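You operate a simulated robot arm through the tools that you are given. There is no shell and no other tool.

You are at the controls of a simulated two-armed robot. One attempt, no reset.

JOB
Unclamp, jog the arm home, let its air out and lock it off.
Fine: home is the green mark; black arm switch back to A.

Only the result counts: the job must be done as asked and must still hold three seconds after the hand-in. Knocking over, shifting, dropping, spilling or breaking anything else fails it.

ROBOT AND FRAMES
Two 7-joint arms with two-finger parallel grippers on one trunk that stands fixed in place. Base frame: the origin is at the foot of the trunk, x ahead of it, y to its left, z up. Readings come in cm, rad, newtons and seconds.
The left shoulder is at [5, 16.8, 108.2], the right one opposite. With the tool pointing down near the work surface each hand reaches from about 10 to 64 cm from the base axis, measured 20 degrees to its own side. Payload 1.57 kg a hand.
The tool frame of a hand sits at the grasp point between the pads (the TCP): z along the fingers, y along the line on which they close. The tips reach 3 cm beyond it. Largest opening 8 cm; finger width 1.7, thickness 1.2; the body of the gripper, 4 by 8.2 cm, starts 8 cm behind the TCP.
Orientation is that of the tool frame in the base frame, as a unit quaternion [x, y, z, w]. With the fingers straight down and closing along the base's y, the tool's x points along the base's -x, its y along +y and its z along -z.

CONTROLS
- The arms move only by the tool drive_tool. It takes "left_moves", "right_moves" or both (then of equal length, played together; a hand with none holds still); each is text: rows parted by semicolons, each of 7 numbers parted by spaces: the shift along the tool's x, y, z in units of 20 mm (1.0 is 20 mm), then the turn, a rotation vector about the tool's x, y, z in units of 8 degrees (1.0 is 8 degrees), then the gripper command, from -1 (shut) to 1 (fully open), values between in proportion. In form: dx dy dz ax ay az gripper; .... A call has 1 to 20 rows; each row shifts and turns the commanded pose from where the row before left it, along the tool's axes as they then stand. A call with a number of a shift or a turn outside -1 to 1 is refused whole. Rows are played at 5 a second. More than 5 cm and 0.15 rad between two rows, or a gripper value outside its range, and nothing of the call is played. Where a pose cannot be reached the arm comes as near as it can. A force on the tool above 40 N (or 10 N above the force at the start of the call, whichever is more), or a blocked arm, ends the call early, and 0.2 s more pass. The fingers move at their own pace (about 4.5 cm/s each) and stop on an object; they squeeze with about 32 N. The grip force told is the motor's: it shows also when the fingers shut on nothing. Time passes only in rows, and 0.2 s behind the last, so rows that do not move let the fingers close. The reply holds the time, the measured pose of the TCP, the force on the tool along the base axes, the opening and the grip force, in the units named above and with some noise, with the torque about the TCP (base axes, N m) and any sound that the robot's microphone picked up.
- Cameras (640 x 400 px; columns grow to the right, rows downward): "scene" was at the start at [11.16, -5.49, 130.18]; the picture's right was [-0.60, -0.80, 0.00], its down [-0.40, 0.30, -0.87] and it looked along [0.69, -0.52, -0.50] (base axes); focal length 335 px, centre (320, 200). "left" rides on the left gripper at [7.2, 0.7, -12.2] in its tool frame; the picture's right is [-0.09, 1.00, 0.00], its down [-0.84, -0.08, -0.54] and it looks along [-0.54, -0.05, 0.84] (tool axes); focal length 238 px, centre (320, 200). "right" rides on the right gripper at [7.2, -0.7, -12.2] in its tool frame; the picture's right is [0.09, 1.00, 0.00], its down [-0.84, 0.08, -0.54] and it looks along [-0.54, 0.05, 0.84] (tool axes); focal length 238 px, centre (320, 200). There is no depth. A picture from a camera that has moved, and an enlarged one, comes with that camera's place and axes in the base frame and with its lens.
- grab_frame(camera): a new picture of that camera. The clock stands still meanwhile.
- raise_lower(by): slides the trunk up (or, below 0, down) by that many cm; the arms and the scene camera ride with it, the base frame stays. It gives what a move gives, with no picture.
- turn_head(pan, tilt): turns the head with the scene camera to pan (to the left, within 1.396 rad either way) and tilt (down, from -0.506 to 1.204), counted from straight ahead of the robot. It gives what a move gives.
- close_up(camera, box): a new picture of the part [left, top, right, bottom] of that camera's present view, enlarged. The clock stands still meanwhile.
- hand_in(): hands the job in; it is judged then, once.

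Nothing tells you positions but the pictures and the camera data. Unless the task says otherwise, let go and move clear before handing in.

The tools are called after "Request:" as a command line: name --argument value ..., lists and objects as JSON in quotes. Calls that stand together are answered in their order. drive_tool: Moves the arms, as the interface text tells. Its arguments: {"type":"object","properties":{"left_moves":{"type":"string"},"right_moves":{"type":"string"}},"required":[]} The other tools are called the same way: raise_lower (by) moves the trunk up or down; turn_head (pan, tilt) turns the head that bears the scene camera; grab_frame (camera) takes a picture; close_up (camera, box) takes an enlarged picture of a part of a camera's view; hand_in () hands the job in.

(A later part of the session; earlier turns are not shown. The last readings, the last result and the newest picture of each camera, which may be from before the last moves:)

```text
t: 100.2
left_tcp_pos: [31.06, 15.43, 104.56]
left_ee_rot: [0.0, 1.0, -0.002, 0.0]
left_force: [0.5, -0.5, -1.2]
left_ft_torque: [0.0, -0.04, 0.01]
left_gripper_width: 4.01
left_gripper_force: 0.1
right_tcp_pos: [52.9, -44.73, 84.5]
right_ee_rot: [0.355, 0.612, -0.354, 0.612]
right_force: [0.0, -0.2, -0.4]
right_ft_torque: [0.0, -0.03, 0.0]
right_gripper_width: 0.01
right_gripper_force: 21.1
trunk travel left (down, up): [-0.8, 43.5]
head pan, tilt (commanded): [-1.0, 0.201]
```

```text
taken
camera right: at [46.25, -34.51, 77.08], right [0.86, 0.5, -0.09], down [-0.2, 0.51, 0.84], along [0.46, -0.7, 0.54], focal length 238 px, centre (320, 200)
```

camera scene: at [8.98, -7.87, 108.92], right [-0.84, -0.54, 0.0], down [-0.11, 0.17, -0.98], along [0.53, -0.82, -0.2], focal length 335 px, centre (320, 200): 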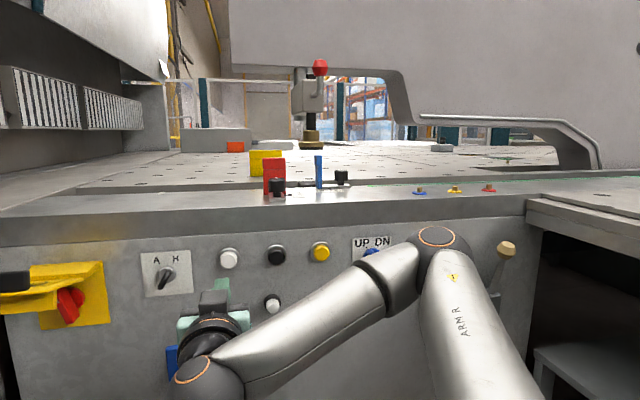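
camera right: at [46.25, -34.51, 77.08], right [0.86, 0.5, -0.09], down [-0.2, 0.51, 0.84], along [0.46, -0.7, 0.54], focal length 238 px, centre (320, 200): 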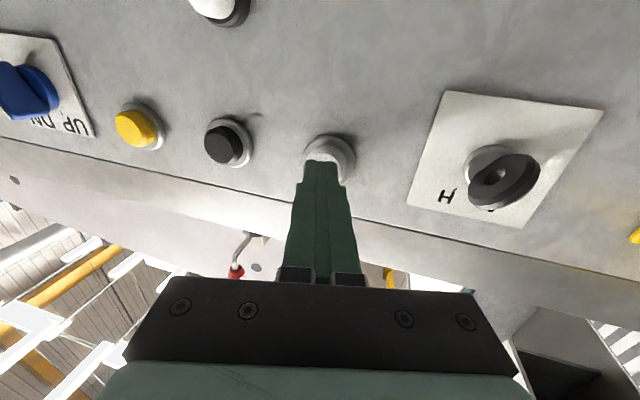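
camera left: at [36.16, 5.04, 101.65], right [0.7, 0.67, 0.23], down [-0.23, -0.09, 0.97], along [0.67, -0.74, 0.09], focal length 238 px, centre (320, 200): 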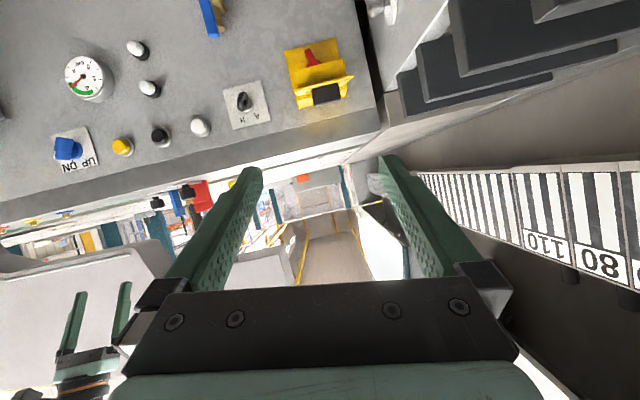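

The tips sit in front of the button. Now I'll press in slowly along the normal.

Request:
drive_tool --right_moves "0 0.05 0.2 0 0 0 -1;0 0.05 0.2 0 0 0 -1"

Request:
drive_tool --right_moves "0 0.04 0.15 0 0 0 -1"

Request:
close_up --camera "scene" --box '[240, 50, 540, 210]'

```text
t: 100.8
left_tcp_pos: [31.11, 15.34, 104.54]
left_ee_rot: [0.0, 1.0, -0.001, 0.0]
left_force: [-0.5, 0.2, 0.1]
left_ft_torque: [0.0, 0.02, -0.02]
left_gripper_width: 4.01
left_gripper_force: 0.0
right_tcp_pos: [53.4, -45.4, 84.18]
right_ee_rot: [0.353, 0.614, -0.352, 0.612]
right_force: [0.1, 0.2, 0.1]
right_ft_torque: [0.03, 0.0, -0.02]
right_gripper_width: 0.0
right_gripper_force: 21.7
trunk travel left (down, up): [-0.8, 43.5]
head pan, tilt (commanded): [-1.0, 0.201]
```

```text
t: 101.2
left_tcp_pos: [31.11, 15.44, 104.55]
left_ee_rot: [0.0, 1.0, -0.001, 0.0]
left_force: [-0.3, 0.6, -0.7]
left_ft_torque: [0.0, 0.0, 0.01]
left_gripper_width: 4.03
left_gripper_force: 0.0
right_tcp_pos: [53.73, -45.46, 84.47]
right_ee_rot: [0.355, 0.613, -0.353, 0.611]
right_force: [0.1, -0.4, 0.0]
right_ft_torque: [-0.01, 0.01, -0.01]
right_gripper_width: 0.0
right_gripper_force: 21.2
trunk travel left (down, up): [-0.8, 43.5]
head pan, tilt (commanded): [-1.0, 0.201]
```

```text
2.13 times, centred on (390, 130) of scene
camera zoom: at [8.98, -7.87, 108.93], right [-0.84, -0.54, 0.0], down [-0.11, 0.17, -0.98], along [0.53, -0.82, -0.2], focal length 715 px, centre (171, 349)
```

zoom: 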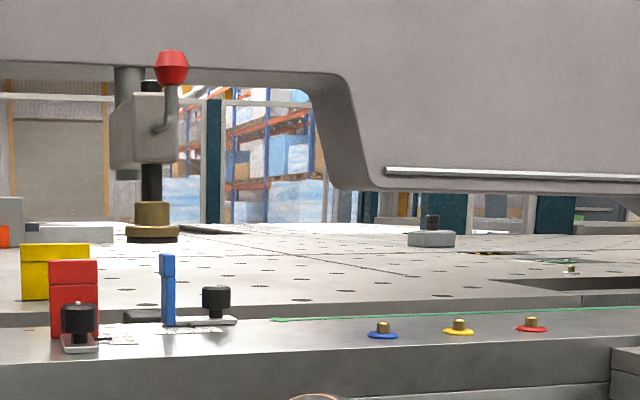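

Still no contact force at tips F ≈ 73. I'll keep going in 3 mm steps.

Request:
drive_tool --right_moves "0 0.04 0.15 0 0 0 -1;0 0.04 0.15 0 0 0 -1"

Request:
grab_frame --camera "right"

Request:
close_up --camera "scene" --box '[240, 50, 540, 210]'

```text
t: 101.8
left_tcp_pos: [31.01, 15.47, 104.53]
left_ee_rot: [0.0, 1.0, 0.0, 0.0]
left_force: [-1.0, -0.9, -0.3]
left_ft_torque: [0.04, -0.02, 0.0]
left_gripper_width: 4.01
left_gripper_force: 0.0
right_tcp_pos: [54.08, -45.87, 84.4]
right_ee_rot: [0.353, 0.613, -0.353, 0.612]
right_force: [-8.1, 5.2, -1.7]
right_ft_torque: [0.07, 0.03, -0.04]
right_gripper_width: 0.03
right_gripper_force: 21.2
trunk travel left (down, up): [-0.8, 43.5]
head pan, tilt (commanded): [-1.0, 0.201]
heard: click
```

```text
taken
camera right: at [47.46, -35.69, 77.09], right [0.86, 0.5, -0.09], down [-0.2, 0.51, 0.84], along [0.46, -0.7, 0.54], focal length 238 px, centre (320, 200)
```

right: 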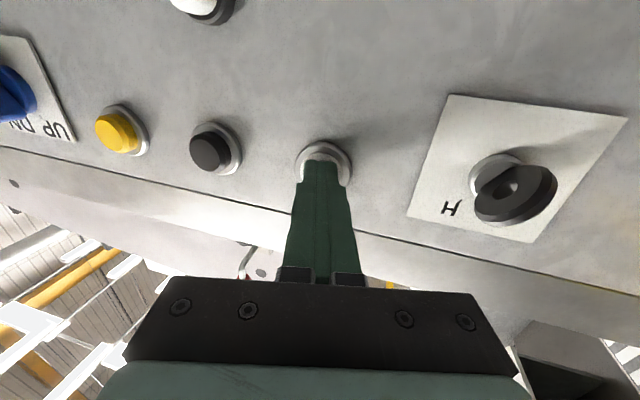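

```text
2.13 times, centred on (390, 130) of scene
camera zoom: at [8.94, -7.85, 108.93], right [-0.84, -0.54, 0.0], down [-0.11, 0.17, -0.98], along [0.53, -0.82, -0.2], focal length 715 px, centre (171, 349)
```

zoom: 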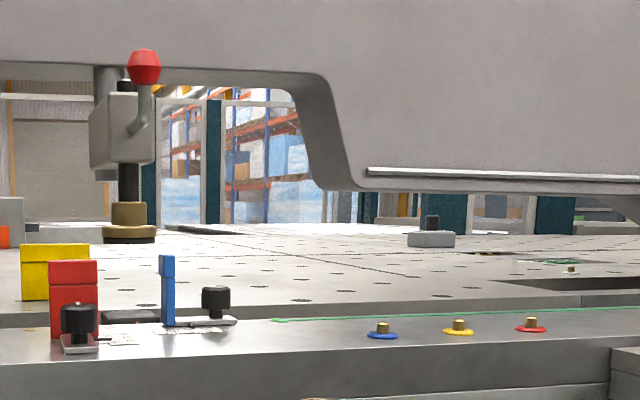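

Click — the arm moved left, so white jogs it away from home. I'll release at once and check that it stops.

Request:
drive_tool --right_moves "0 -0.2 -0.8 0 0 0 -1"

Request:
close_up --camera "scene" --box '[240, 50, 540, 210]'

Request:
drive_tool --right_moves "0 0 -1 0 0 0 -1;0 0 0 0 0 0 -1"

Request:
close_up --camera "scene" --box '[240, 50, 540, 210]'

```text
t: 102.2
left_tcp_pos: [30.97, 15.39, 104.51]
left_ee_rot: [-0.001, 1.0, -0.002, 0.001]
left_force: [0.1, 0.5, 0.1]
left_ft_torque: [-0.05, -0.01, -0.03]
left_gripper_width: 3.99
left_gripper_force: 0.1
right_tcp_pos: [53.07, -44.74, 84.46]
right_ee_rot: [0.354, 0.613, -0.352, 0.612]
right_force: [0.2, 0.1, -0.2]
right_ft_torque: [0.05, 0.01, -0.01]
right_gripper_width: 0.0
right_gripper_force: 21.4
trunk travel left (down, up): [-0.8, 43.5]
head pan, tilt (commanded): [-1.0, 0.201]
```

```text
2.13 times, centred on (390, 130) of scene
camera zoom: at [8.99, -7.88, 108.93], right [-0.84, -0.54, 0.0], down [-0.11, 0.17, -0.98], along [0.53, -0.82, -0.2], focal length 715 px, centre (171, 349)
```

zoom: 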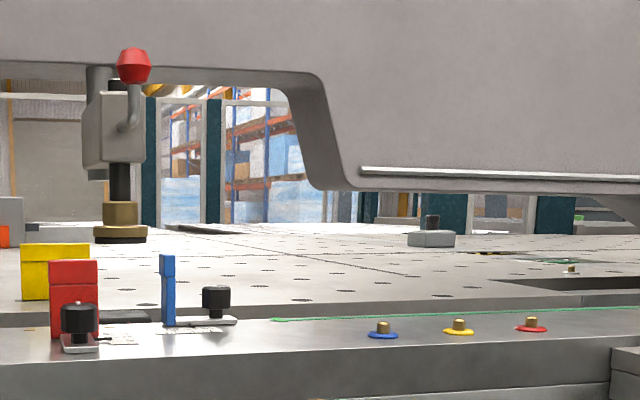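

```text
t: 102.8
left_tcp_pos: [30.98, 15.45, 104.51]
left_ee_rot: [0.0, 1.0, -0.002, 0.0]
left_force: [1.3, -1.3, -0.4]
left_ft_torque: [0.02, 0.01, -0.04]
left_gripper_width: 4.02
left_gripper_force: 0.1
right_tcp_pos: [51.95, -42.98, 84.37]
right_ee_rot: [0.354, 0.613, -0.352, 0.612]
right_force: [0.6, 1.0, 0.1]
right_ft_torque: [-0.01, 0.06, 0.01]
right_gripper_width: 0.0
right_gripper_force: 21.4
trunk travel left (down, up): [-0.8, 43.5]
head pan, tilt (commanded): [-1.0, 0.201]
```

```text
2.13 times, centred on (390, 130) of scene
camera zoom: at [8.98, -7.87, 108.93], right [-0.84, -0.54, 0.0], down [-0.11, 0.17, -0.98], along [0.53, -0.82, -0.2], focal length 715 px, centre (171, 349)
```

zoom: 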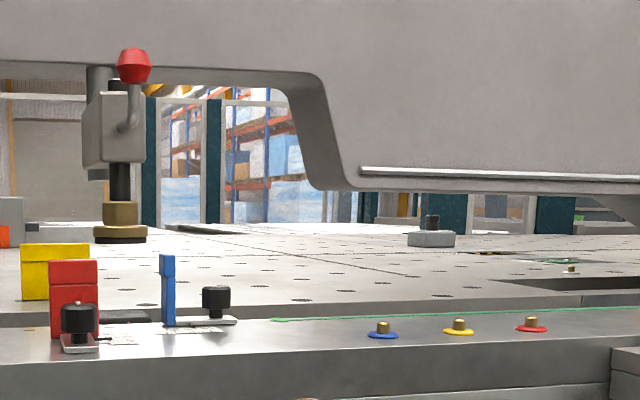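

The arm stopped when I released: hold-to-run jog, and the lower block moves with it. I'll move over to the black button, which should drive it right toward the green mark.

Request:
drive_tool --right_moves "0 -0.91 0.243 0 0 0 -1;0 -0.91 0.243 0 0 0 -1;0 -0.91 0.243 0 0 0 -1;0 -0.91 0.243 0 0 0 -1;0 -0.91 0.243 0 0 0 -1"

Request:
grab_frame --camera "right"

```text
t: 104.0
left_tcp_pos: [31.05, 15.38, 104.51]
left_ee_rot: [0.0, 1.0, -0.001, 0.001]
left_force: [0.5, -1.2, 1.0]
left_ft_torque: [0.01, 0.0, 0.0]
left_gripper_width: 3.97
left_gripper_force: 0.1
right_tcp_pos: [45.58, -49.55, 84.43]
right_ee_rot: [0.355, 0.613, -0.353, 0.611]
right_force: [-0.5, -0.4, 0.0]
right_ft_torque: [0.03, 0.03, -0.02]
right_gripper_width: 0.0
right_gripper_force: 21.1
trunk travel left (down, up): [-0.8, 43.5]
head pan, tilt (commanded): [-1.0, 0.201]
```

```text
taken
camera right: at [38.84, -39.22, 77.22], right [0.86, 0.5, -0.09], down [-0.2, 0.5, 0.84], along [0.46, -0.71, 0.53], focal length 238 px, centre (320, 200)
```

right: 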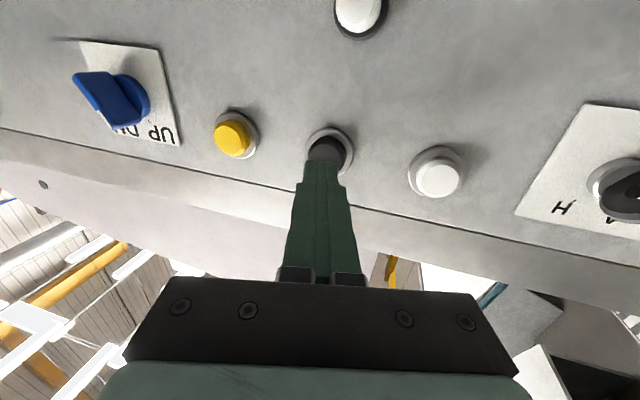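

The black button is right in front of the tips. I'll approach to just short of contact, then do a short press and release to measure how far the arm goes.

Request:
drive_tool --right_moves "0 0.22 0.63 0 0 0 -1;0 0.22 0.63 0 0 0 -1"

Request:
drive_tool --right_moves "0 0.1 0.39 0 0 0 -1;0 0 0 0 0 0 -1;0 -0.16 -0.6 0 0 0 -1;0 0 0 0 0 0 -1"

Request:
close_up --camera "scene" --box '[240, 50, 540, 210]'

```text
t: 104.6
left_tcp_pos: [31.03, 15.4, 104.49]
left_ee_rot: [0.0, 1.0, -0.001, 0.0]
left_force: [0.1, -0.3, -0.9]
left_ft_torque: [-0.02, 0.0, -0.02]
left_gripper_width: 3.99
left_gripper_force: 0.1
right_tcp_pos: [47.67, -51.25, 84.47]
right_ee_rot: [0.357, 0.614, -0.353, 0.61]
right_force: [-0.2, 0.2, -0.5]
right_ft_torque: [0.02, 0.02, -0.01]
right_gripper_width: 0.0
right_gripper_force: 21.2
right hand out of reach, approached as far as the arm can: row 1
trunk travel left (down, up): [-0.8, 43.5]
head pan, tilt (commanded): [-1.0, 0.201]
```

```text
t: 105.6
left_tcp_pos: [30.95, 15.5, 104.52]
left_ee_rot: [0.0, 1.0, -0.001, 0.001]
left_force: [-1.0, -0.3, 0.3]
left_ft_torque: [-0.01, 0.02, 0.02]
left_gripper_width: 4.0
left_gripper_force: 0.1
right_tcp_pos: [47.27, -50.73, 84.54]
right_ee_rot: [0.355, 0.613, -0.353, 0.611]
right_force: [0.5, -0.6, 0.2]
right_ft_torque: [0.03, 0.04, 0.02]
right_gripper_width: 0.0
right_gripper_force: 21.9
trunk travel left (down, up): [-0.8, 43.5]
head pan, tilt (commanded): [-1.0, 0.201]
heard: click
```

```text
2.13 times, centred on (390, 130) of scene
camera zoom: at [8.98, -7.87, 108.93], right [-0.84, -0.54, 0.0], down [-0.11, 0.17, -0.98], along [0.53, -0.82, -0.2], focal length 715 px, centre (171, 349)
```

zoom: 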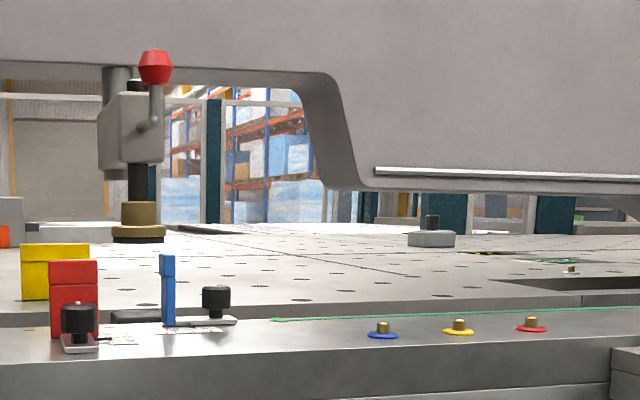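

Black drives the arm to the right, about 2.5 cm for that short press. I'll zoom on the block in the slot and the green tag to find the index.

Request:
close_up --camera "scene" --box '[270, 170, 390, 220]'

Request:
close_up --camera "scene" --box '[260, 60, 360, 200]'

```text
5.33 times, centred on (330, 195) of scene
camera zoom: at [8.98, -7.87, 108.93], right [-0.84, -0.54, 0.0], down [-0.11, 0.17, -0.98], along [0.53, -0.82, -0.2], focal length 1787 px, centre (267, 227)
```

zoom: 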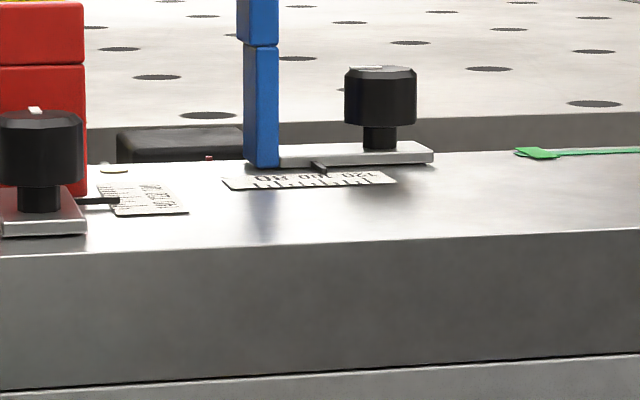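

```text
2.86 times, centred on (310, 130) of scene
camera zoom: at [8.98, -7.87, 108.93], right [-0.84, -0.54, 0.0], down [-0.11, 0.17, -0.98], along [0.53, -0.82, -0.2], focal length 957 px, centre (349, 400)
```

zoom: 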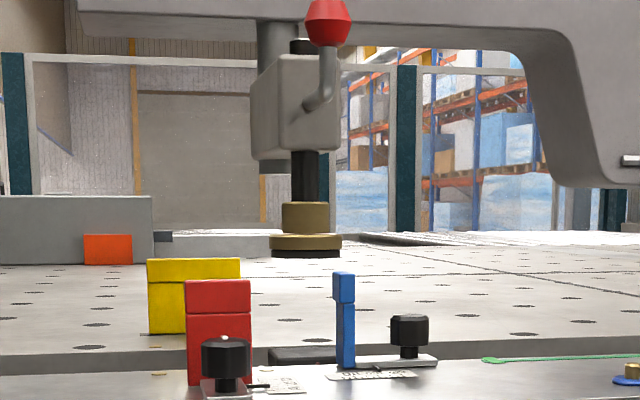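

A small red index sits on the block's front edge, about 16 cm left of the green tag. I'll hold black longer and then release, and measure again.

Request:
drive_tool --right_moves "0 0.16 0.6 0 0 0 -1;0 0 0 0 0 0 -1;0 0 0 0 0 0 -1;0 0 0 0 0 0 -1;0 -0.16 -0.6 0 0 0 -1;0 0 0 0 0 0 -1"

Request:
close_up --camera "scene" --box '[270, 170, 390, 220]'

Request:
close_up --camera "scene" --box '[240, 50, 540, 210]'

```text
t: 107.0
left_tcp_pos: [30.98, 15.38, 104.59]
left_ee_rot: [0.001, 1.0, -0.001, 0.0]
left_force: [-0.7, -0.1, -0.9]
left_ft_torque: [-0.03, 0.0, 0.02]
left_gripper_width: 4.01
left_gripper_force: 0.1
right_tcp_pos: [47.3, -50.92, 84.48]
right_ee_rot: [0.355, 0.613, -0.353, 0.611]
right_force: [0.3, 0.2, -0.7]
right_ft_torque: [-0.03, -0.02, 0.0]
right_gripper_width: 0.0
right_gripper_force: 21.5
trunk travel left (down, up): [-0.8, 43.5]
head pan, tilt (commanded): [-1.0, 0.201]
heard: click
```

```text
5.33 times, centred on (330, 195) of scene
camera zoom: at [8.98, -7.87, 108.93], right [-0.84, -0.54, 0.0], down [-0.11, 0.17, -0.98], along [0.53, -0.82, -0.2], focal length 1787 px, centre (267, 227)
```

zoom: 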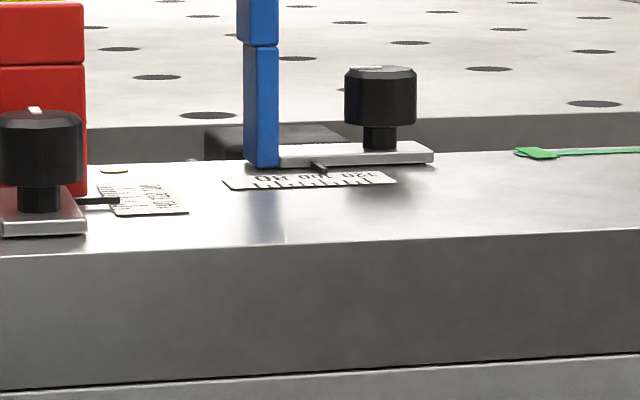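

```text
2.13 times, centred on (390, 130) of scene
camera zoom: at [8.98, -7.87, 108.93], right [-0.84, -0.54, 0.0], down [-0.11, 0.17, -0.98], along [0.53, -0.82, -0.2], focal length 715 px, centre (171, 349)
```

zoom: 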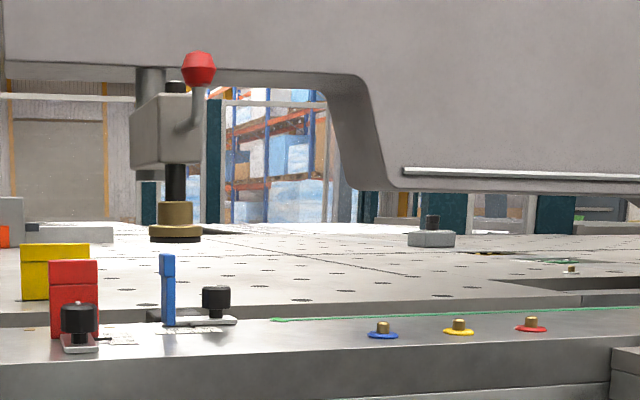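

The arm runs at about 5 cm/s and has roughly 12 cm left to the tag. I'll hold for about 1.9 s, stopping short, then fine-tune.

Request:
drive_tool --right_moves "0 0.16 0.6 0 0 0 -1;0 0 0 0 0 0 -1;0 0 0 0 0 0 -1;0 0 0 0 0 0 -1;0 0 0 0 0 0 -1;0 0 0 0 0 0 -1;0 0 0 0 0 0 -1;0 0 0 0 0 0 -1;0 0 0 0 0 0 -1;0 -0.16 -0.6 0 0 0 -1;0 0 0 0 0 0 -1"

Request:
close_up --camera "scene" --box '[310, 160, 430, 210]'

Request:
close_up --camera "scene" --box '[240, 50, 540, 210]'

```text
t: 109.4
left_tcp_pos: [30.94, 15.37, 104.45]
left_ee_rot: [0.0, 1.0, -0.001, 0.0]
left_force: [0.2, -0.1, 0.3]
left_ft_torque: [0.03, -0.01, -0.01]
left_gripper_width: 3.99
left_gripper_force: 0.0
right_tcp_pos: [47.16, -50.91, 84.41]
right_ee_rot: [0.357, 0.613, -0.354, 0.61]
right_force: [0.4, 0.5, -1.3]
right_ft_torque: [-0.01, 0.0, 0.02]
right_gripper_width: 0.0
right_gripper_force: 21.4
trunk travel left (down, up): [-0.8, 43.5]
head pan, tilt (commanded): [-1.0, 0.201]
heard: click
```

```text
5.33 times, centred on (370, 185) of scene
camera zoom: at [8.98, -7.87, 108.93], right [-0.84, -0.54, 0.0], down [-0.11, 0.17, -0.98], along [0.53, -0.82, -0.2], focal length 1787 px, centre (53, 280)
```

zoom: 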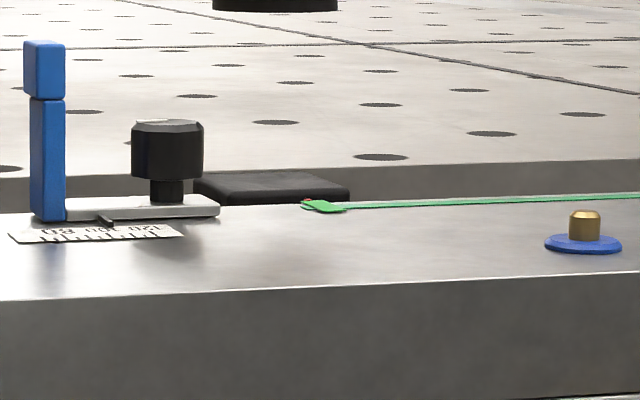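

```text
2.13 times, centred on (390, 130) of scene
camera zoom: at [8.98, -7.87, 108.93], right [-0.84, -0.54, 0.0], down [-0.11, 0.17, -0.98], along [0.53, -0.82, -0.2], focal length 715 px, centre (171, 349)
```

zoom: 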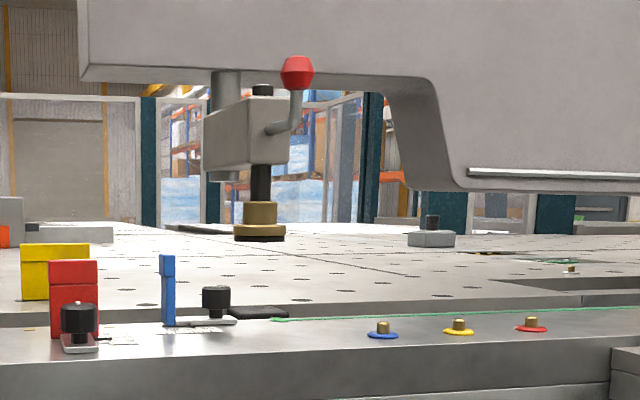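

The block's red index is now right next to the green tag. I'll zoom in as close as possible to judge the remaining offset.

Request:
close_up --camera "scene" --box '[350, 188, 390, 208]'

Request:
turn_head --pan -1.1 --tilt -0.1

Request:
close_up --camera "scene" --box '[300, 270, 380, 330]'

```text
16.00 times, centred on (370, 198) of scene
camera zoom: at [8.98, -7.87, 108.93], right [-0.84, -0.54, 0.0], down [-0.11, 0.17, -0.98], along [0.53, -0.82, -0.2], focal length 5361 px, centre (-480, 232)
```

zoom: 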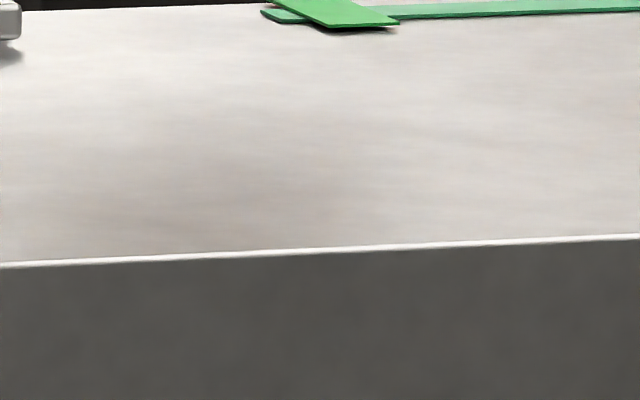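

```text
t: 110.2
left_tcp_pos: [31.0, 15.39, 104.57]
left_ee_rot: [0.0, 1.0, 0.0, 0.001]
left_force: [-0.9, 0.0, 0.2]
left_ft_torque: [-0.01, 0.0, 0.01]
left_gripper_width: 4.01
left_gripper_force: 0.1
right_tcp_pos: [47.27, -50.8, 84.47]
right_ee_rot: [0.357, 0.613, -0.354, 0.61]
right_force: [-0.2, -0.6, -1.1]
right_ft_torque: [0.0, 0.0, 0.01]
right_gripper_width: 0.01
right_gripper_force: 21.5
trunk travel left (down, up): [-0.8, 43.5]
head pan, tilt (commanded): [-1.1, -0.099]
```

```text
6.67 times, centred on (340, 300) of scene
camera zoom: at [7.91, -7.79, 111.65], right [-0.89, -0.45, 0.0], down [0.04, -0.09, -1.0], along [0.45, -0.89, 0.1], focal length 2234 px, centre (187, -467)
```

zoom: 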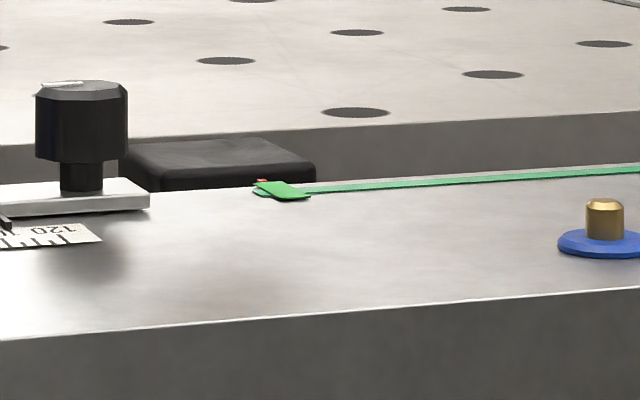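

Request:
close_up --camera "scene" --box '[318, 288, 350, 308]'

Request:
grab_frame --camera "scene"

```text
16.00 times, centred on (334, 298) of scene
camera zoom: at [7.91, -7.79, 111.65], right [-0.89, -0.45, 0.0], down [0.04, -0.09, -1.0], along [0.45, -0.89, 0.1], focal length 5361 px, centre (96, -1368)
```

zoom: 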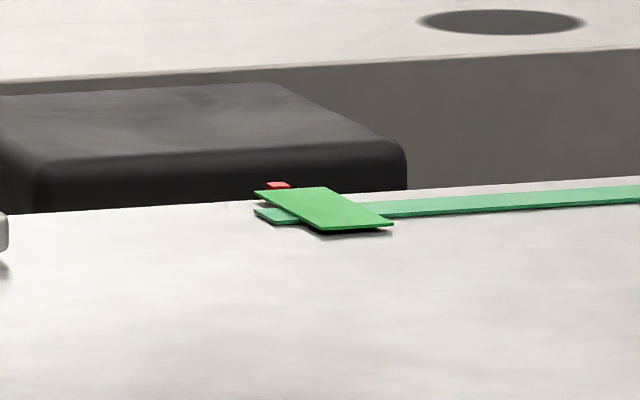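

```text
taken
camera scene: at [7.91, -7.79, 111.65], right [-0.89, -0.45, 0.0], down [0.04, -0.09, -1.0], along [0.45, -0.89, 0.1], focal length 335 px, centre (320, 200)
```

scene: 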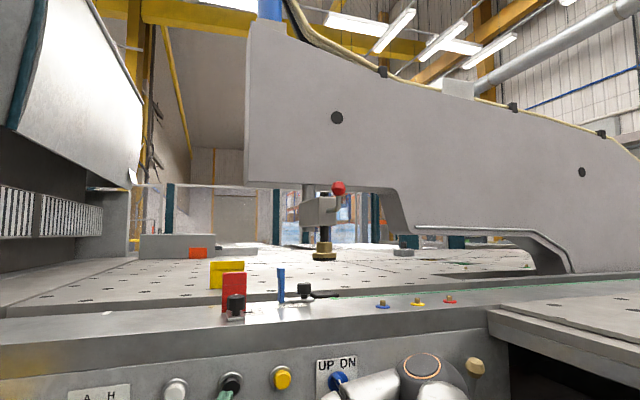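

The red index is very close to the green bar, but its height matters for judging parallax. I'll pull the hand back from the button and raise the trunk to view the mark from above.

Request:
drive_tool --right_moves "0 0 -1 0 0 0 -1;0 0 -1 0 0 0 -1;0 0 -1 0 0 0 -1;0 0 -1 0 0 0 -1;0 0 -1 0 0 0 -1"

Request:
raise_lower --by 12

Request:
raise_lower --by 12

Request:
turn_head --pan -1.0 --tilt 0.45

Request:
grab_frame --camera "scene"

Request:
grab_frame --camera "right"

```text
t: 111.4
left_tcp_pos: [31.02, 15.4, 104.43]
left_ee_rot: [0.001, 1.0, -0.001, 0.001]
left_force: [-0.3, 0.9, 0.0]
left_ft_torque: [-0.01, 0.0, -0.03]
left_gripper_width: 4.0
left_gripper_force: 0.1
right_tcp_pos: [43.71, -42.96, 85.17]
right_ee_rot: [0.353, 0.614, -0.351, 0.612]
right_force: [0.6, 0.8, 0.4]
right_ft_torque: [-0.01, 0.02, -0.03]
right_gripper_width: 0.0
right_gripper_force: 21.2
right hand out of reach, approached as far as the arm can: row 5
trunk travel left (down, up): [-0.8, 43.5]
head pan, tilt (commanded): [-1.1, -0.099]
```

```text
t: 112.9
left_tcp_pos: [31.13, 15.36, 116.52]
left_ee_rot: [0.0, 1.0, -0.002, 0.001]
left_force: [0.2, 0.2, 0.4]
left_ft_torque: [0.02, -0.06, 0.01]
left_gripper_width: 3.99
left_gripper_force: 0.1
right_tcp_pos: [43.78, -42.98, 97.03]
right_ee_rot: [0.353, 0.614, -0.351, 0.612]
right_force: [-0.5, -0.7, 0.7]
right_ft_torque: [-0.02, 0.01, 0.01]
right_gripper_width: 0.0
right_gripper_force: 21.7
trunk travel left (down, up): [-12.8, 31.5]
head pan, tilt (commanded): [-1.1, -0.099]
```

```text
t: 114.4
left_tcp_pos: [31.05, 15.43, 128.57]
left_ee_rot: [0.0, 1.0, -0.002, -0.001]
left_force: [1.2, 0.2, 0.6]
left_ft_torque: [-0.01, 0.01, 0.02]
left_gripper_width: 3.99
left_gripper_force: 0.1
right_tcp_pos: [43.78, -42.99, 109.07]
right_ee_rot: [0.354, 0.614, -0.351, 0.612]
right_force: [0.1, 0.0, 0.3]
right_ft_torque: [0.01, 0.02, 0.02]
right_gripper_width: 0.02
right_gripper_force: 21.0
trunk travel left (down, up): [-24.8, 19.5]
head pan, tilt (commanded): [-1.1, -0.099]
```

```text
t: 115.3
left_tcp_pos: [31.0, 15.42, 128.55]
left_ee_rot: [0.0, 1.0, 0.0, 0.0]
left_force: [0.1, 1.1, 0.3]
left_ft_torque: [0.01, -0.02, -0.01]
left_gripper_width: 4.0
left_gripper_force: 0.0
right_tcp_pos: [43.72, -42.97, 109.16]
right_ee_rot: [0.354, 0.614, -0.351, 0.612]
right_force: [0.4, -0.1, 0.4]
right_ft_torque: [0.03, -0.02, -0.05]
right_gripper_width: 0.0
right_gripper_force: 21.4
trunk travel left (down, up): [-24.8, 19.5]
head pan, tilt (commanded): [-1.0, 0.45]
```

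```text
taken
camera scene: at [8.91, -7.76, 130.62], right [-0.84, -0.54, 0.0], down [-0.23, 0.37, -0.9], along [0.49, -0.76, -0.43], focal length 335 px, centre (320, 200)
```

scene: 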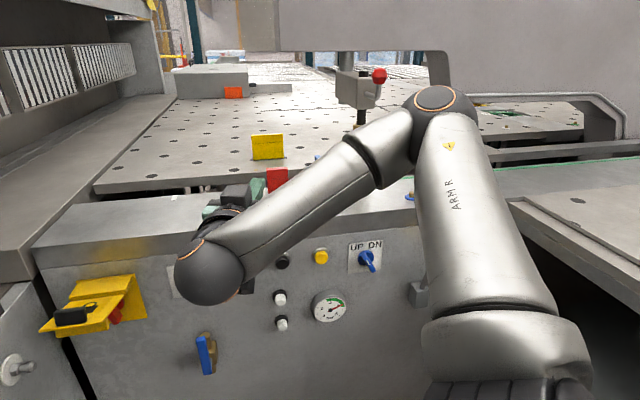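

```text
taken
camera right: at [37.07, -32.73, 101.84], right [0.86, 0.5, -0.09], down [-0.2, 0.5, 0.84], along [0.47, -0.7, 0.54], focal length 238 px, centre (320, 200)
```

right: 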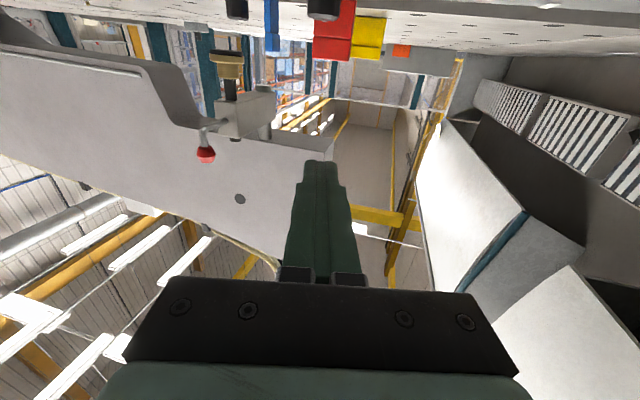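

The elbow blocks the view of the mark; raising the trunk further should put the mark in the gap below the forearm.

Request:
raise_lower --by 18

Request:
grab_frame --camera "scene"

```text
t: 117.3
left_tcp_pos: [30.96, 15.4, 146.55]
left_ee_rot: [0.0, 1.0, -0.001, 0.0]
left_force: [-1.1, 0.0, -0.2]
left_ft_torque: [0.0, 0.05, 0.04]
left_gripper_width: 4.01
left_gripper_force: 0.1
right_tcp_pos: [43.74, -43.0, 127.05]
right_ee_rot: [0.355, 0.614, -0.352, 0.611]
right_force: [0.2, -0.6, 0.8]
right_ft_torque: [0.0, 0.0, 0.02]
right_gripper_width: 0.0
right_gripper_force: 21.5
trunk travel left (down, up): [-42.8, 1.5]
head pan, tilt (commanded): [-1.0, 0.45]
```

```text
taken
camera scene: at [8.93, -7.77, 148.6], right [-0.84, -0.54, 0.0], down [-0.24, 0.37, -0.9], along [0.49, -0.76, -0.44], focal length 335 px, centre (320, 200)
```

scene: 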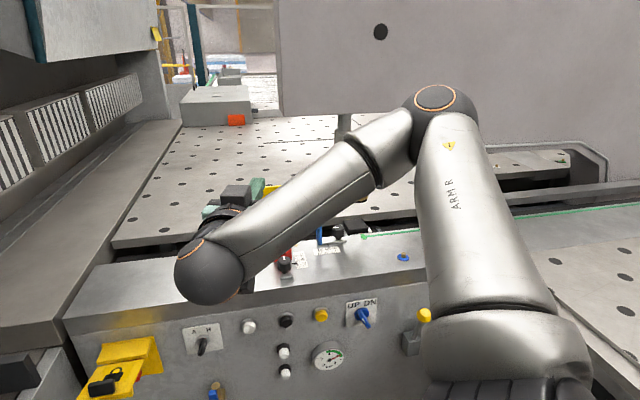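

Request:
close_up --camera "scene" --box '[310, 205, 410, 265]'

Request:
close_up --camera "scene" --box '[345, 222, 385, 247]'

```text
6.40 times, centred on (360, 235) of scene
camera zoom: at [8.93, -7.77, 148.6], right [-0.84, -0.54, 0.0], down [-0.24, 0.37, -0.9], along [0.49, -0.76, -0.44], focal length 2144 px, centre (64, -24)
```

zoom: 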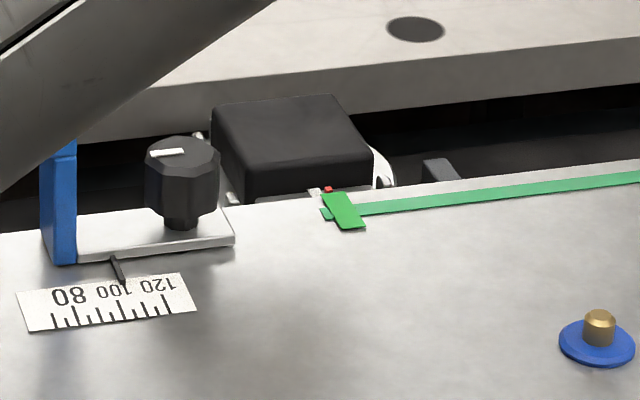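

```text
16.00 times, centred on (365, 234) of scene
camera zoom: at [8.93, -7.77, 148.6], right [-0.84, -0.54, 0.0], down [-0.24, 0.37, -0.9], along [0.49, -0.76, -0.44], focal length 5361 px, centre (-400, -352)
```

zoom: 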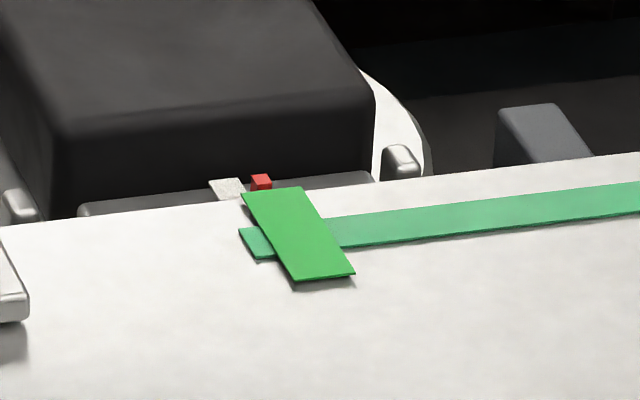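

From above, a small red cube and a whitish tab ride on the arm's front ledge right behind the green bar. I'll zoom in further.

Request:
close_up --camera "scene" --box '[356, 229, 372, 239]'

Request:
turn_head --pan -1.2 --tilt 0.6

Request:
grab_frame --camera "scene"

```text
16.00 times, centred on (364, 234) of scene
camera zoom: at [8.93, -7.77, 148.6], right [-0.84, -0.54, 0.0], down [-0.24, 0.37, -0.9], along [0.49, -0.76, -0.44], focal length 5361 px, centre (-384, -344)
```

zoom: 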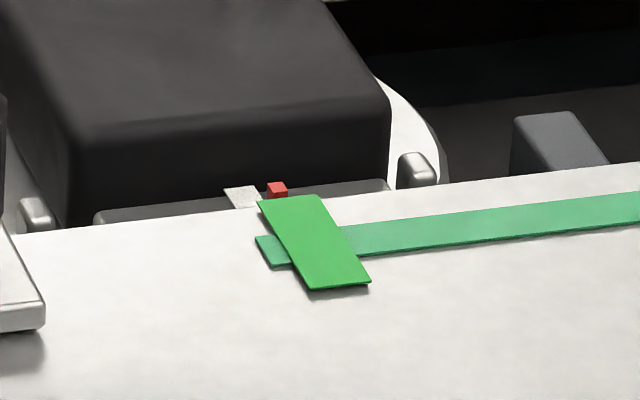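

```text
t: 118.1
left_tcp_pos: [31.04, 15.36, 146.59]
left_ee_rot: [0.0, 1.0, -0.001, 0.0]
left_force: [-1.1, 0.3, -0.6]
left_ft_torque: [0.01, -0.01, 0.02]
left_gripper_width: 3.98
left_gripper_force: 0.1
right_tcp_pos: [43.73, -43.08, 127.04]
right_ee_rot: [0.353, 0.615, -0.35, 0.612]
right_force: [0.0, -0.2, 0.2]
right_ft_torque: [0.02, -0.02, -0.03]
right_gripper_width: 0.01
right_gripper_force: 21.3
trunk travel left (down, up): [-42.8, 1.5]
head pan, tilt (commanded): [-1.201, 0.6]
```

```text
taken
camera scene: at [7.15, -8.27, 147.26], right [-0.93, -0.36, 0.0], down [-0.2, 0.53, -0.83], along [0.3, -0.77, -0.56], focal length 335 px, centre (320, 200)
```

scene: 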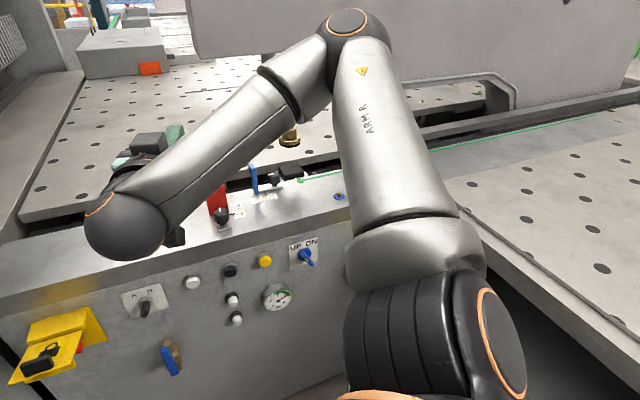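

I want a closer look at the index from the hand camera. I'll tilt the right hand down and move it toward the rail.

Request:
drive_tool --right_moves "0 0 0 0 1 0 -1;0 0 0 0 1 0 -1;0 0 0 0 1 0 -1;0 0 0 0 1 0 -1;0 0 0 0 1 0 -1;0 0 0 0 1 0 -1;0 0 0 0 1 0 -1"

Request:
grab_frame --camera "right"

```text
t: 119.7
left_tcp_pos: [31.1, 15.41, 146.54]
left_ee_rot: [0.0, 1.0, -0.001, 0.0]
left_force: [0.2, -0.2, 0.3]
left_ft_torque: [-0.01, -0.02, -0.05]
left_gripper_width: 3.98
left_gripper_force: 0.0
right_tcp_pos: [43.75, -43.04, 126.96]
right_ee_rot: [0.478, 0.83, -0.143, 0.25]
right_force: [0.5, 0.0, -0.6]
right_ft_torque: [0.02, 0.04, -0.03]
right_gripper_width: 0.0
right_gripper_force: 21.2
trunk travel left (down, up): [-42.8, 1.5]
head pan, tilt (commanded): [-1.201, 0.6]
```

```text
taken
camera right: at [36.8, -32.35, 133.12], right [0.82, 0.57, -0.05], down [0.27, -0.31, 0.91], along [0.5, -0.76, -0.4], focal length 238 px, centre (320, 200)
```

right: 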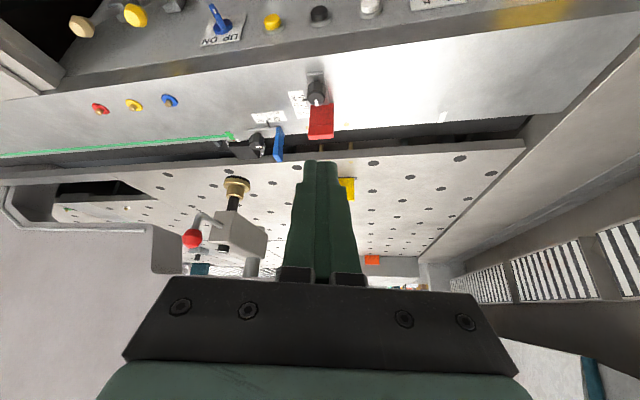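

I'll move the hand camera nearer to the green mark, staying in front of the arm's head.

Request:
drive_tool --right_moves "-0.47 -0.945 0.8 0 0 0 -1;-0.47 -0.945 0.8 0 0 0 -1;-0.47 -0.945 0.8 0 0 0 -1;-0.47 -0.945 0.8 0 0 0 -1;-0.47 -0.945 0.8 0 0 0 -1;-0.47 -0.945 0.8 0 0 0 -1;-0.47 -0.945 0.8 0 0 0 -1;-0.47 -0.945 0.8 0 0 0 -1"

Request:
grab_frame --camera "right"

```text
t: 121.5
left_tcp_pos: [31.0, 15.28, 146.46]
left_ee_rot: [0.0, 1.0, -0.001, 0.0]
left_force: [0.2, -0.1, 0.2]
left_ft_torque: [-0.03, -0.02, -0.02]
left_gripper_width: 4.04
left_gripper_force: 0.1
right_tcp_pos: [37.33, -62.04, 120.71]
right_ee_rot: [0.478, 0.829, -0.144, 0.252]
right_force: [0.1, -0.3, -0.2]
right_ft_torque: [-0.01, -0.01, 0.0]
right_gripper_width: 0.0
right_gripper_force: 21.0
trunk travel left (down, up): [-42.8, 1.5]
head pan, tilt (commanded): [-1.201, 0.6]
```

```text
taken
camera right: at [30.41, -51.45, 126.65], right [0.82, 0.57, -0.05], down [0.26, -0.3, 0.92], along [0.5, -0.77, -0.4], focal length 238 px, centre (320, 200)
```

right: 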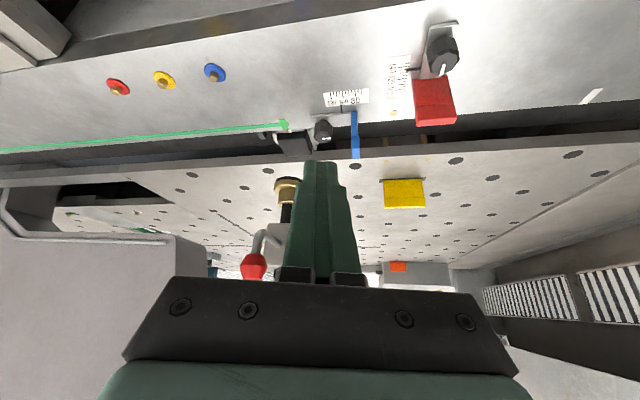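

Request:
close_up --camera "right" --box '[250, 100, 340, 165]'

Request:
close_up --camera "right" --box '[268, 112, 308, 142]'

```text
6.15 times, centred on (295, 132) of right
camera zoom: at [30.41, -51.45, 126.65], right [0.82, 0.57, -0.05], down [0.26, -0.3, 0.92], along [0.5, -0.77, -0.4], focal length 1467 px, centre (474, 615)
```

zoom: 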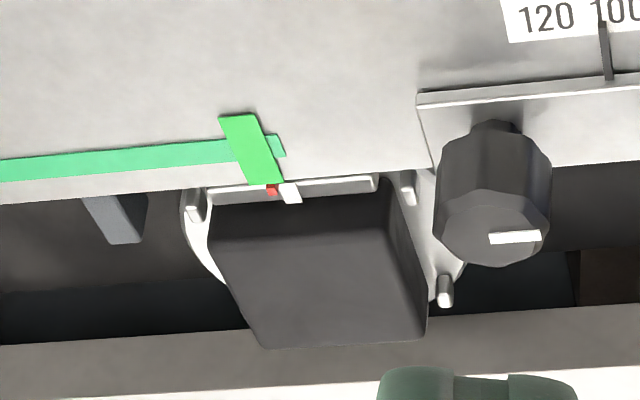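

```text
13.33 times, centred on (288, 127) of right
camera zoom: at [30.41, -51.45, 126.65], right [0.82, 0.57, -0.05], down [0.26, -0.3, 0.92], along [0.5, -0.77, -0.4], focal length 3178 px, centre (747, 1173)
```

zoom: 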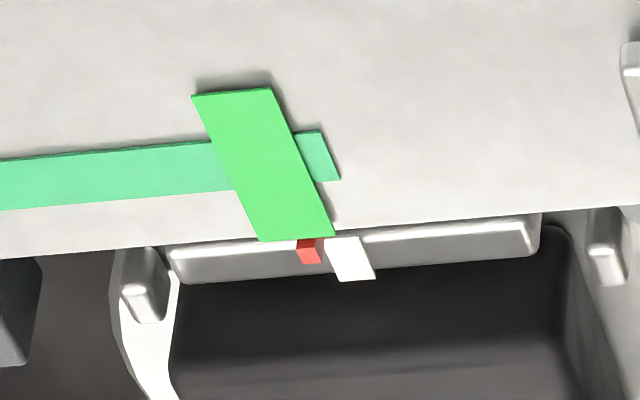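

The arm's ledge carries a centred white stripe and a small red cube about 6.5 mm to its right; the cube is nearly on the green bar's axis. I'll look at the other white mark on the rail and re-check shapes.

Request:
close_up --camera "right" --box '[560, 80, 620, 120]'

Request:
close_up --camera "right" --box '[276, 118, 300, 134]'

Request:
close_up --camera "right" --box '[180, 160, 320, 290]'

Request:
close_up --camera "right" --box '[0, 60, 250, 200]'

```text
10.00 times, centred on (590, 100) of right
camera zoom: at [30.41, -51.45, 126.65], right [0.82, 0.57, -0.05], down [0.26, -0.3, 0.92], along [0.5, -0.77, -0.4], focal length 2384 px, centre (-2380, 1200)
```

zoom: 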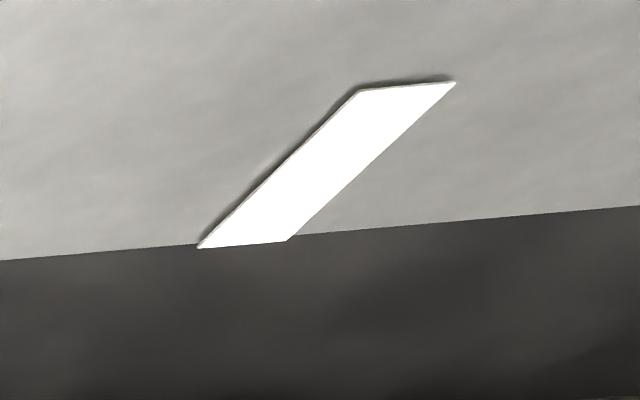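

```text
16.00 times, centred on (288, 126) of right
camera zoom: at [30.41, -51.45, 126.65], right [0.82, 0.57, -0.05], down [0.26, -0.3, 0.92], along [0.5, -0.77, -0.4], focal length 3814 px, centre (832, 1384)
```

zoom: 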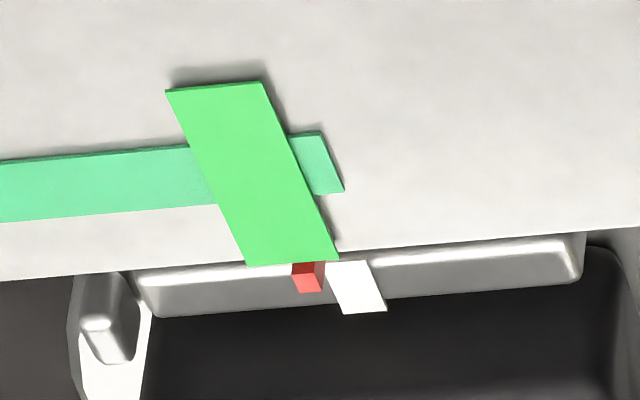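

```text
3.08 times, centred on (250, 225) of right
camera zoom: at [30.41, -51.45, 126.65], right [0.82, 0.57, -0.05], down [0.26, -0.3, 0.92], along [0.5, -0.77, -0.4], focal length 733 px, centre (535, 123)
```

zoom: 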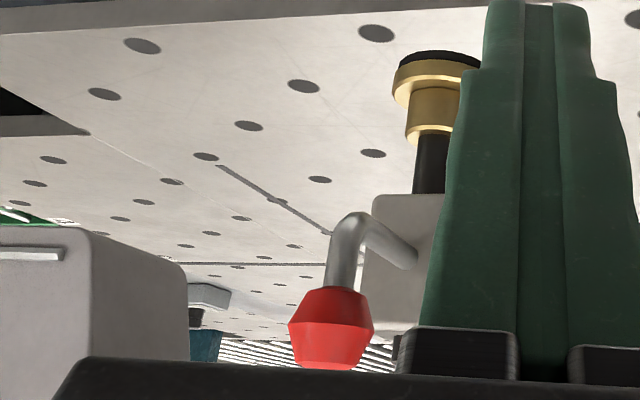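

```text
2.56 times, centred on (125, 130) of right
camera zoom: at [30.41, -51.45, 126.65], right [0.82, 0.57, -0.05], down [0.26, -0.3, 0.92], along [0.5, -0.77, -0.4], focal length 610 px, centre (819, 379)
```

zoom: 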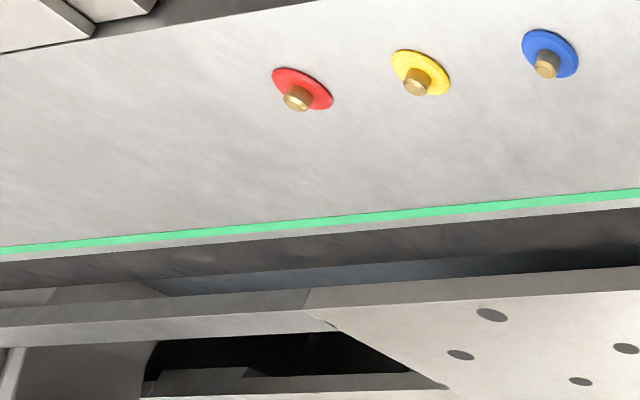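

The index assembly (red cube plus centred white stripe) sits 1–6 mm left of the green bar's axis. A small nudge to the right would centre it, so I'll bring the hand back to the black button the same way.

Request:
drive_tool --right_moves "0.47 0.945 -0.8 0 0 0 -1;0.47 0.945 -0.8 0 0 0 -1;0.47 0.945 -0.8 0 0 0 -1;0.47 0.945 -0.8 0 0 0 -1;0.47 0.945 -0.8 0 0 0 -1;0.47 0.945 -0.8 0 0 0 -1;0.47 0.945 -0.8 0 0 0 -1;0.47 0.945 -0.8 0 0 0 -1;0 0 0 0 -1 0 -1;0 0 0 0 -1 0 -1;0 0 0 0 -1 0 -1;0 0 0 0 -1 0 -1;0 0 0 0 -1 0 -1;0 0 0 0 -1 0 -1;0 0 0 0 -1 0 -1"

Request:
raise_lower --by -20

Request:
raise_lower --by -22

Request:
grab_frame --camera "right"

```text
t: 124.7
left_tcp_pos: [31.07, 15.52, 146.4]
left_ee_rot: [-0.001, 1.0, -0.001, 0.0]
left_force: [0.0, -0.6, 0.5]
left_ft_torque: [-0.04, -0.02, -0.01]
left_gripper_width: 4.0
left_gripper_force: 0.1
right_tcp_pos: [43.76, -42.84, 127.06]
right_ee_rot: [0.354, 0.613, -0.351, 0.613]
right_force: [0.1, 0.7, 1.0]
right_ft_torque: [-0.02, -0.02, -0.02]
right_gripper_width: 0.0
right_gripper_force: 21.5
trunk travel left (down, up): [-42.8, 1.5]
head pan, tilt (commanded): [-1.201, 0.6]
```

```text
t: 126.8
left_tcp_pos: [31.19, 15.46, 126.58]
left_ee_rot: [0.0, 1.0, 0.0, 0.001]
left_force: [0.8, 0.4, 0.1]
left_ft_torque: [0.02, -0.01, 0.01]
left_gripper_width: 4.0
left_gripper_force: 0.1
right_tcp_pos: [43.72, -43.1, 107.05]
right_ee_rot: [0.354, 0.614, -0.351, 0.612]
right_force: [-0.3, 0.3, 1.3]
right_ft_torque: [-0.01, -0.01, -0.03]
right_gripper_width: 0.0
right_gripper_force: 21.2
trunk travel left (down, up): [-22.8, 21.5]
head pan, tilt (commanded): [-1.201, 0.6]
```

```text
t: 129.2
left_tcp_pos: [31.01, 15.34, 104.54]
left_ee_rot: [0.0, 1.0, -0.001, 0.0]
left_force: [-0.3, -0.2, -0.1]
left_ft_torque: [0.01, 0.01, 0.01]
left_gripper_width: 3.99
left_gripper_force: 0.0
right_tcp_pos: [43.72, -42.99, 85.01]
right_ee_rot: [0.354, 0.614, -0.351, 0.612]
right_force: [0.1, 0.6, 0.1]
right_ft_torque: [-0.01, 0.0, -0.01]
right_gripper_width: 0.0
right_gripper_force: 21.8
trunk travel left (down, up): [-0.8, 43.5]
head pan, tilt (commanded): [-1.201, 0.6]
```

```text
taken
camera right: at [37.08, -32.72, 77.84], right [0.86, 0.5, -0.09], down [-0.2, 0.5, 0.84], along [0.47, -0.7, 0.54], focal length 238 px, centre (320, 200)
```

right: 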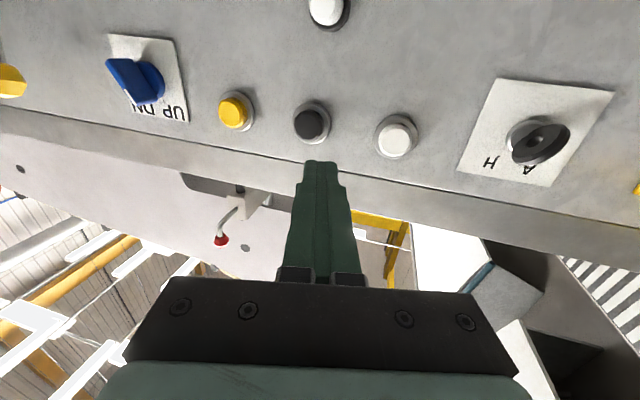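

Back in place; I'll move to just short of the black button and give it a very brief tap.

Request:
drive_tool --right_moves "0.055 -0.09 0.854 0 0 0 -1;0.055 -0.09 0.854 0 0 0 -1;0.055 -0.09 0.854 0 0 0 -1;0.055 -0.09 0.854 0 0 0 -1;0.055 -0.09 0.854 0 0 0 -1"

Request:
turn_head --pan -1.1 --tilt -0.1

Request:
close_up --camera "scene" --box '[318, 288, 350, 308]'

```text
t: 130.4
left_tcp_pos: [31.07, 15.49, 104.44]
left_ee_rot: [0.001, 1.0, 0.0, 0.0]
left_force: [0.0, 1.0, -0.3]
left_ft_torque: [-0.01, -0.02, 0.02]
left_gripper_width: 4.01
left_gripper_force: 0.0
right_tcp_pos: [47.31, -50.77, 84.57]
right_ee_rot: [0.355, 0.614, -0.352, 0.611]
right_force: [-0.5, 0.6, -0.1]
right_ft_torque: [-0.02, 0.0, -0.03]
right_gripper_width: 0.02
right_gripper_force: 20.9
trunk travel left (down, up): [-0.8, 43.5]
head pan, tilt (commanded): [-1.201, 0.6]
```

```text
t: 131.4
left_tcp_pos: [31.14, 15.41, 104.53]
left_ee_rot: [0.0, 1.0, -0.001, 0.0]
left_force: [-0.4, 0.2, -0.1]
left_ft_torque: [0.01, -0.02, -0.01]
left_gripper_width: 4.01
left_gripper_force: 0.0
right_tcp_pos: [47.23, -50.84, 84.56]
right_ee_rot: [0.354, 0.614, -0.351, 0.611]
right_force: [0.7, 0.2, -0.4]
right_ft_torque: [-0.01, 0.0, -0.01]
right_gripper_width: 0.0
right_gripper_force: 21.0
trunk travel left (down, up): [-0.8, 43.5]
head pan, tilt (commanded): [-1.1, -0.099]
```

```text
16.00 times, centred on (334, 298) of scene
camera zoom: at [7.9, -7.79, 111.65], right [-0.89, -0.45, 0.0], down [0.04, -0.09, -1.0], along [0.45, -0.89, 0.1], focal length 5361 px, centre (96, -1368)
```

zoom: 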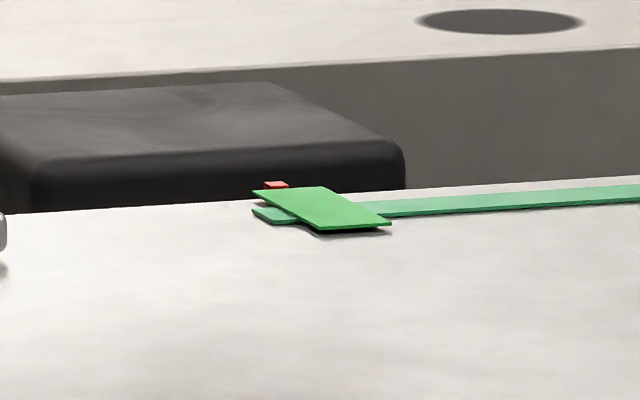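

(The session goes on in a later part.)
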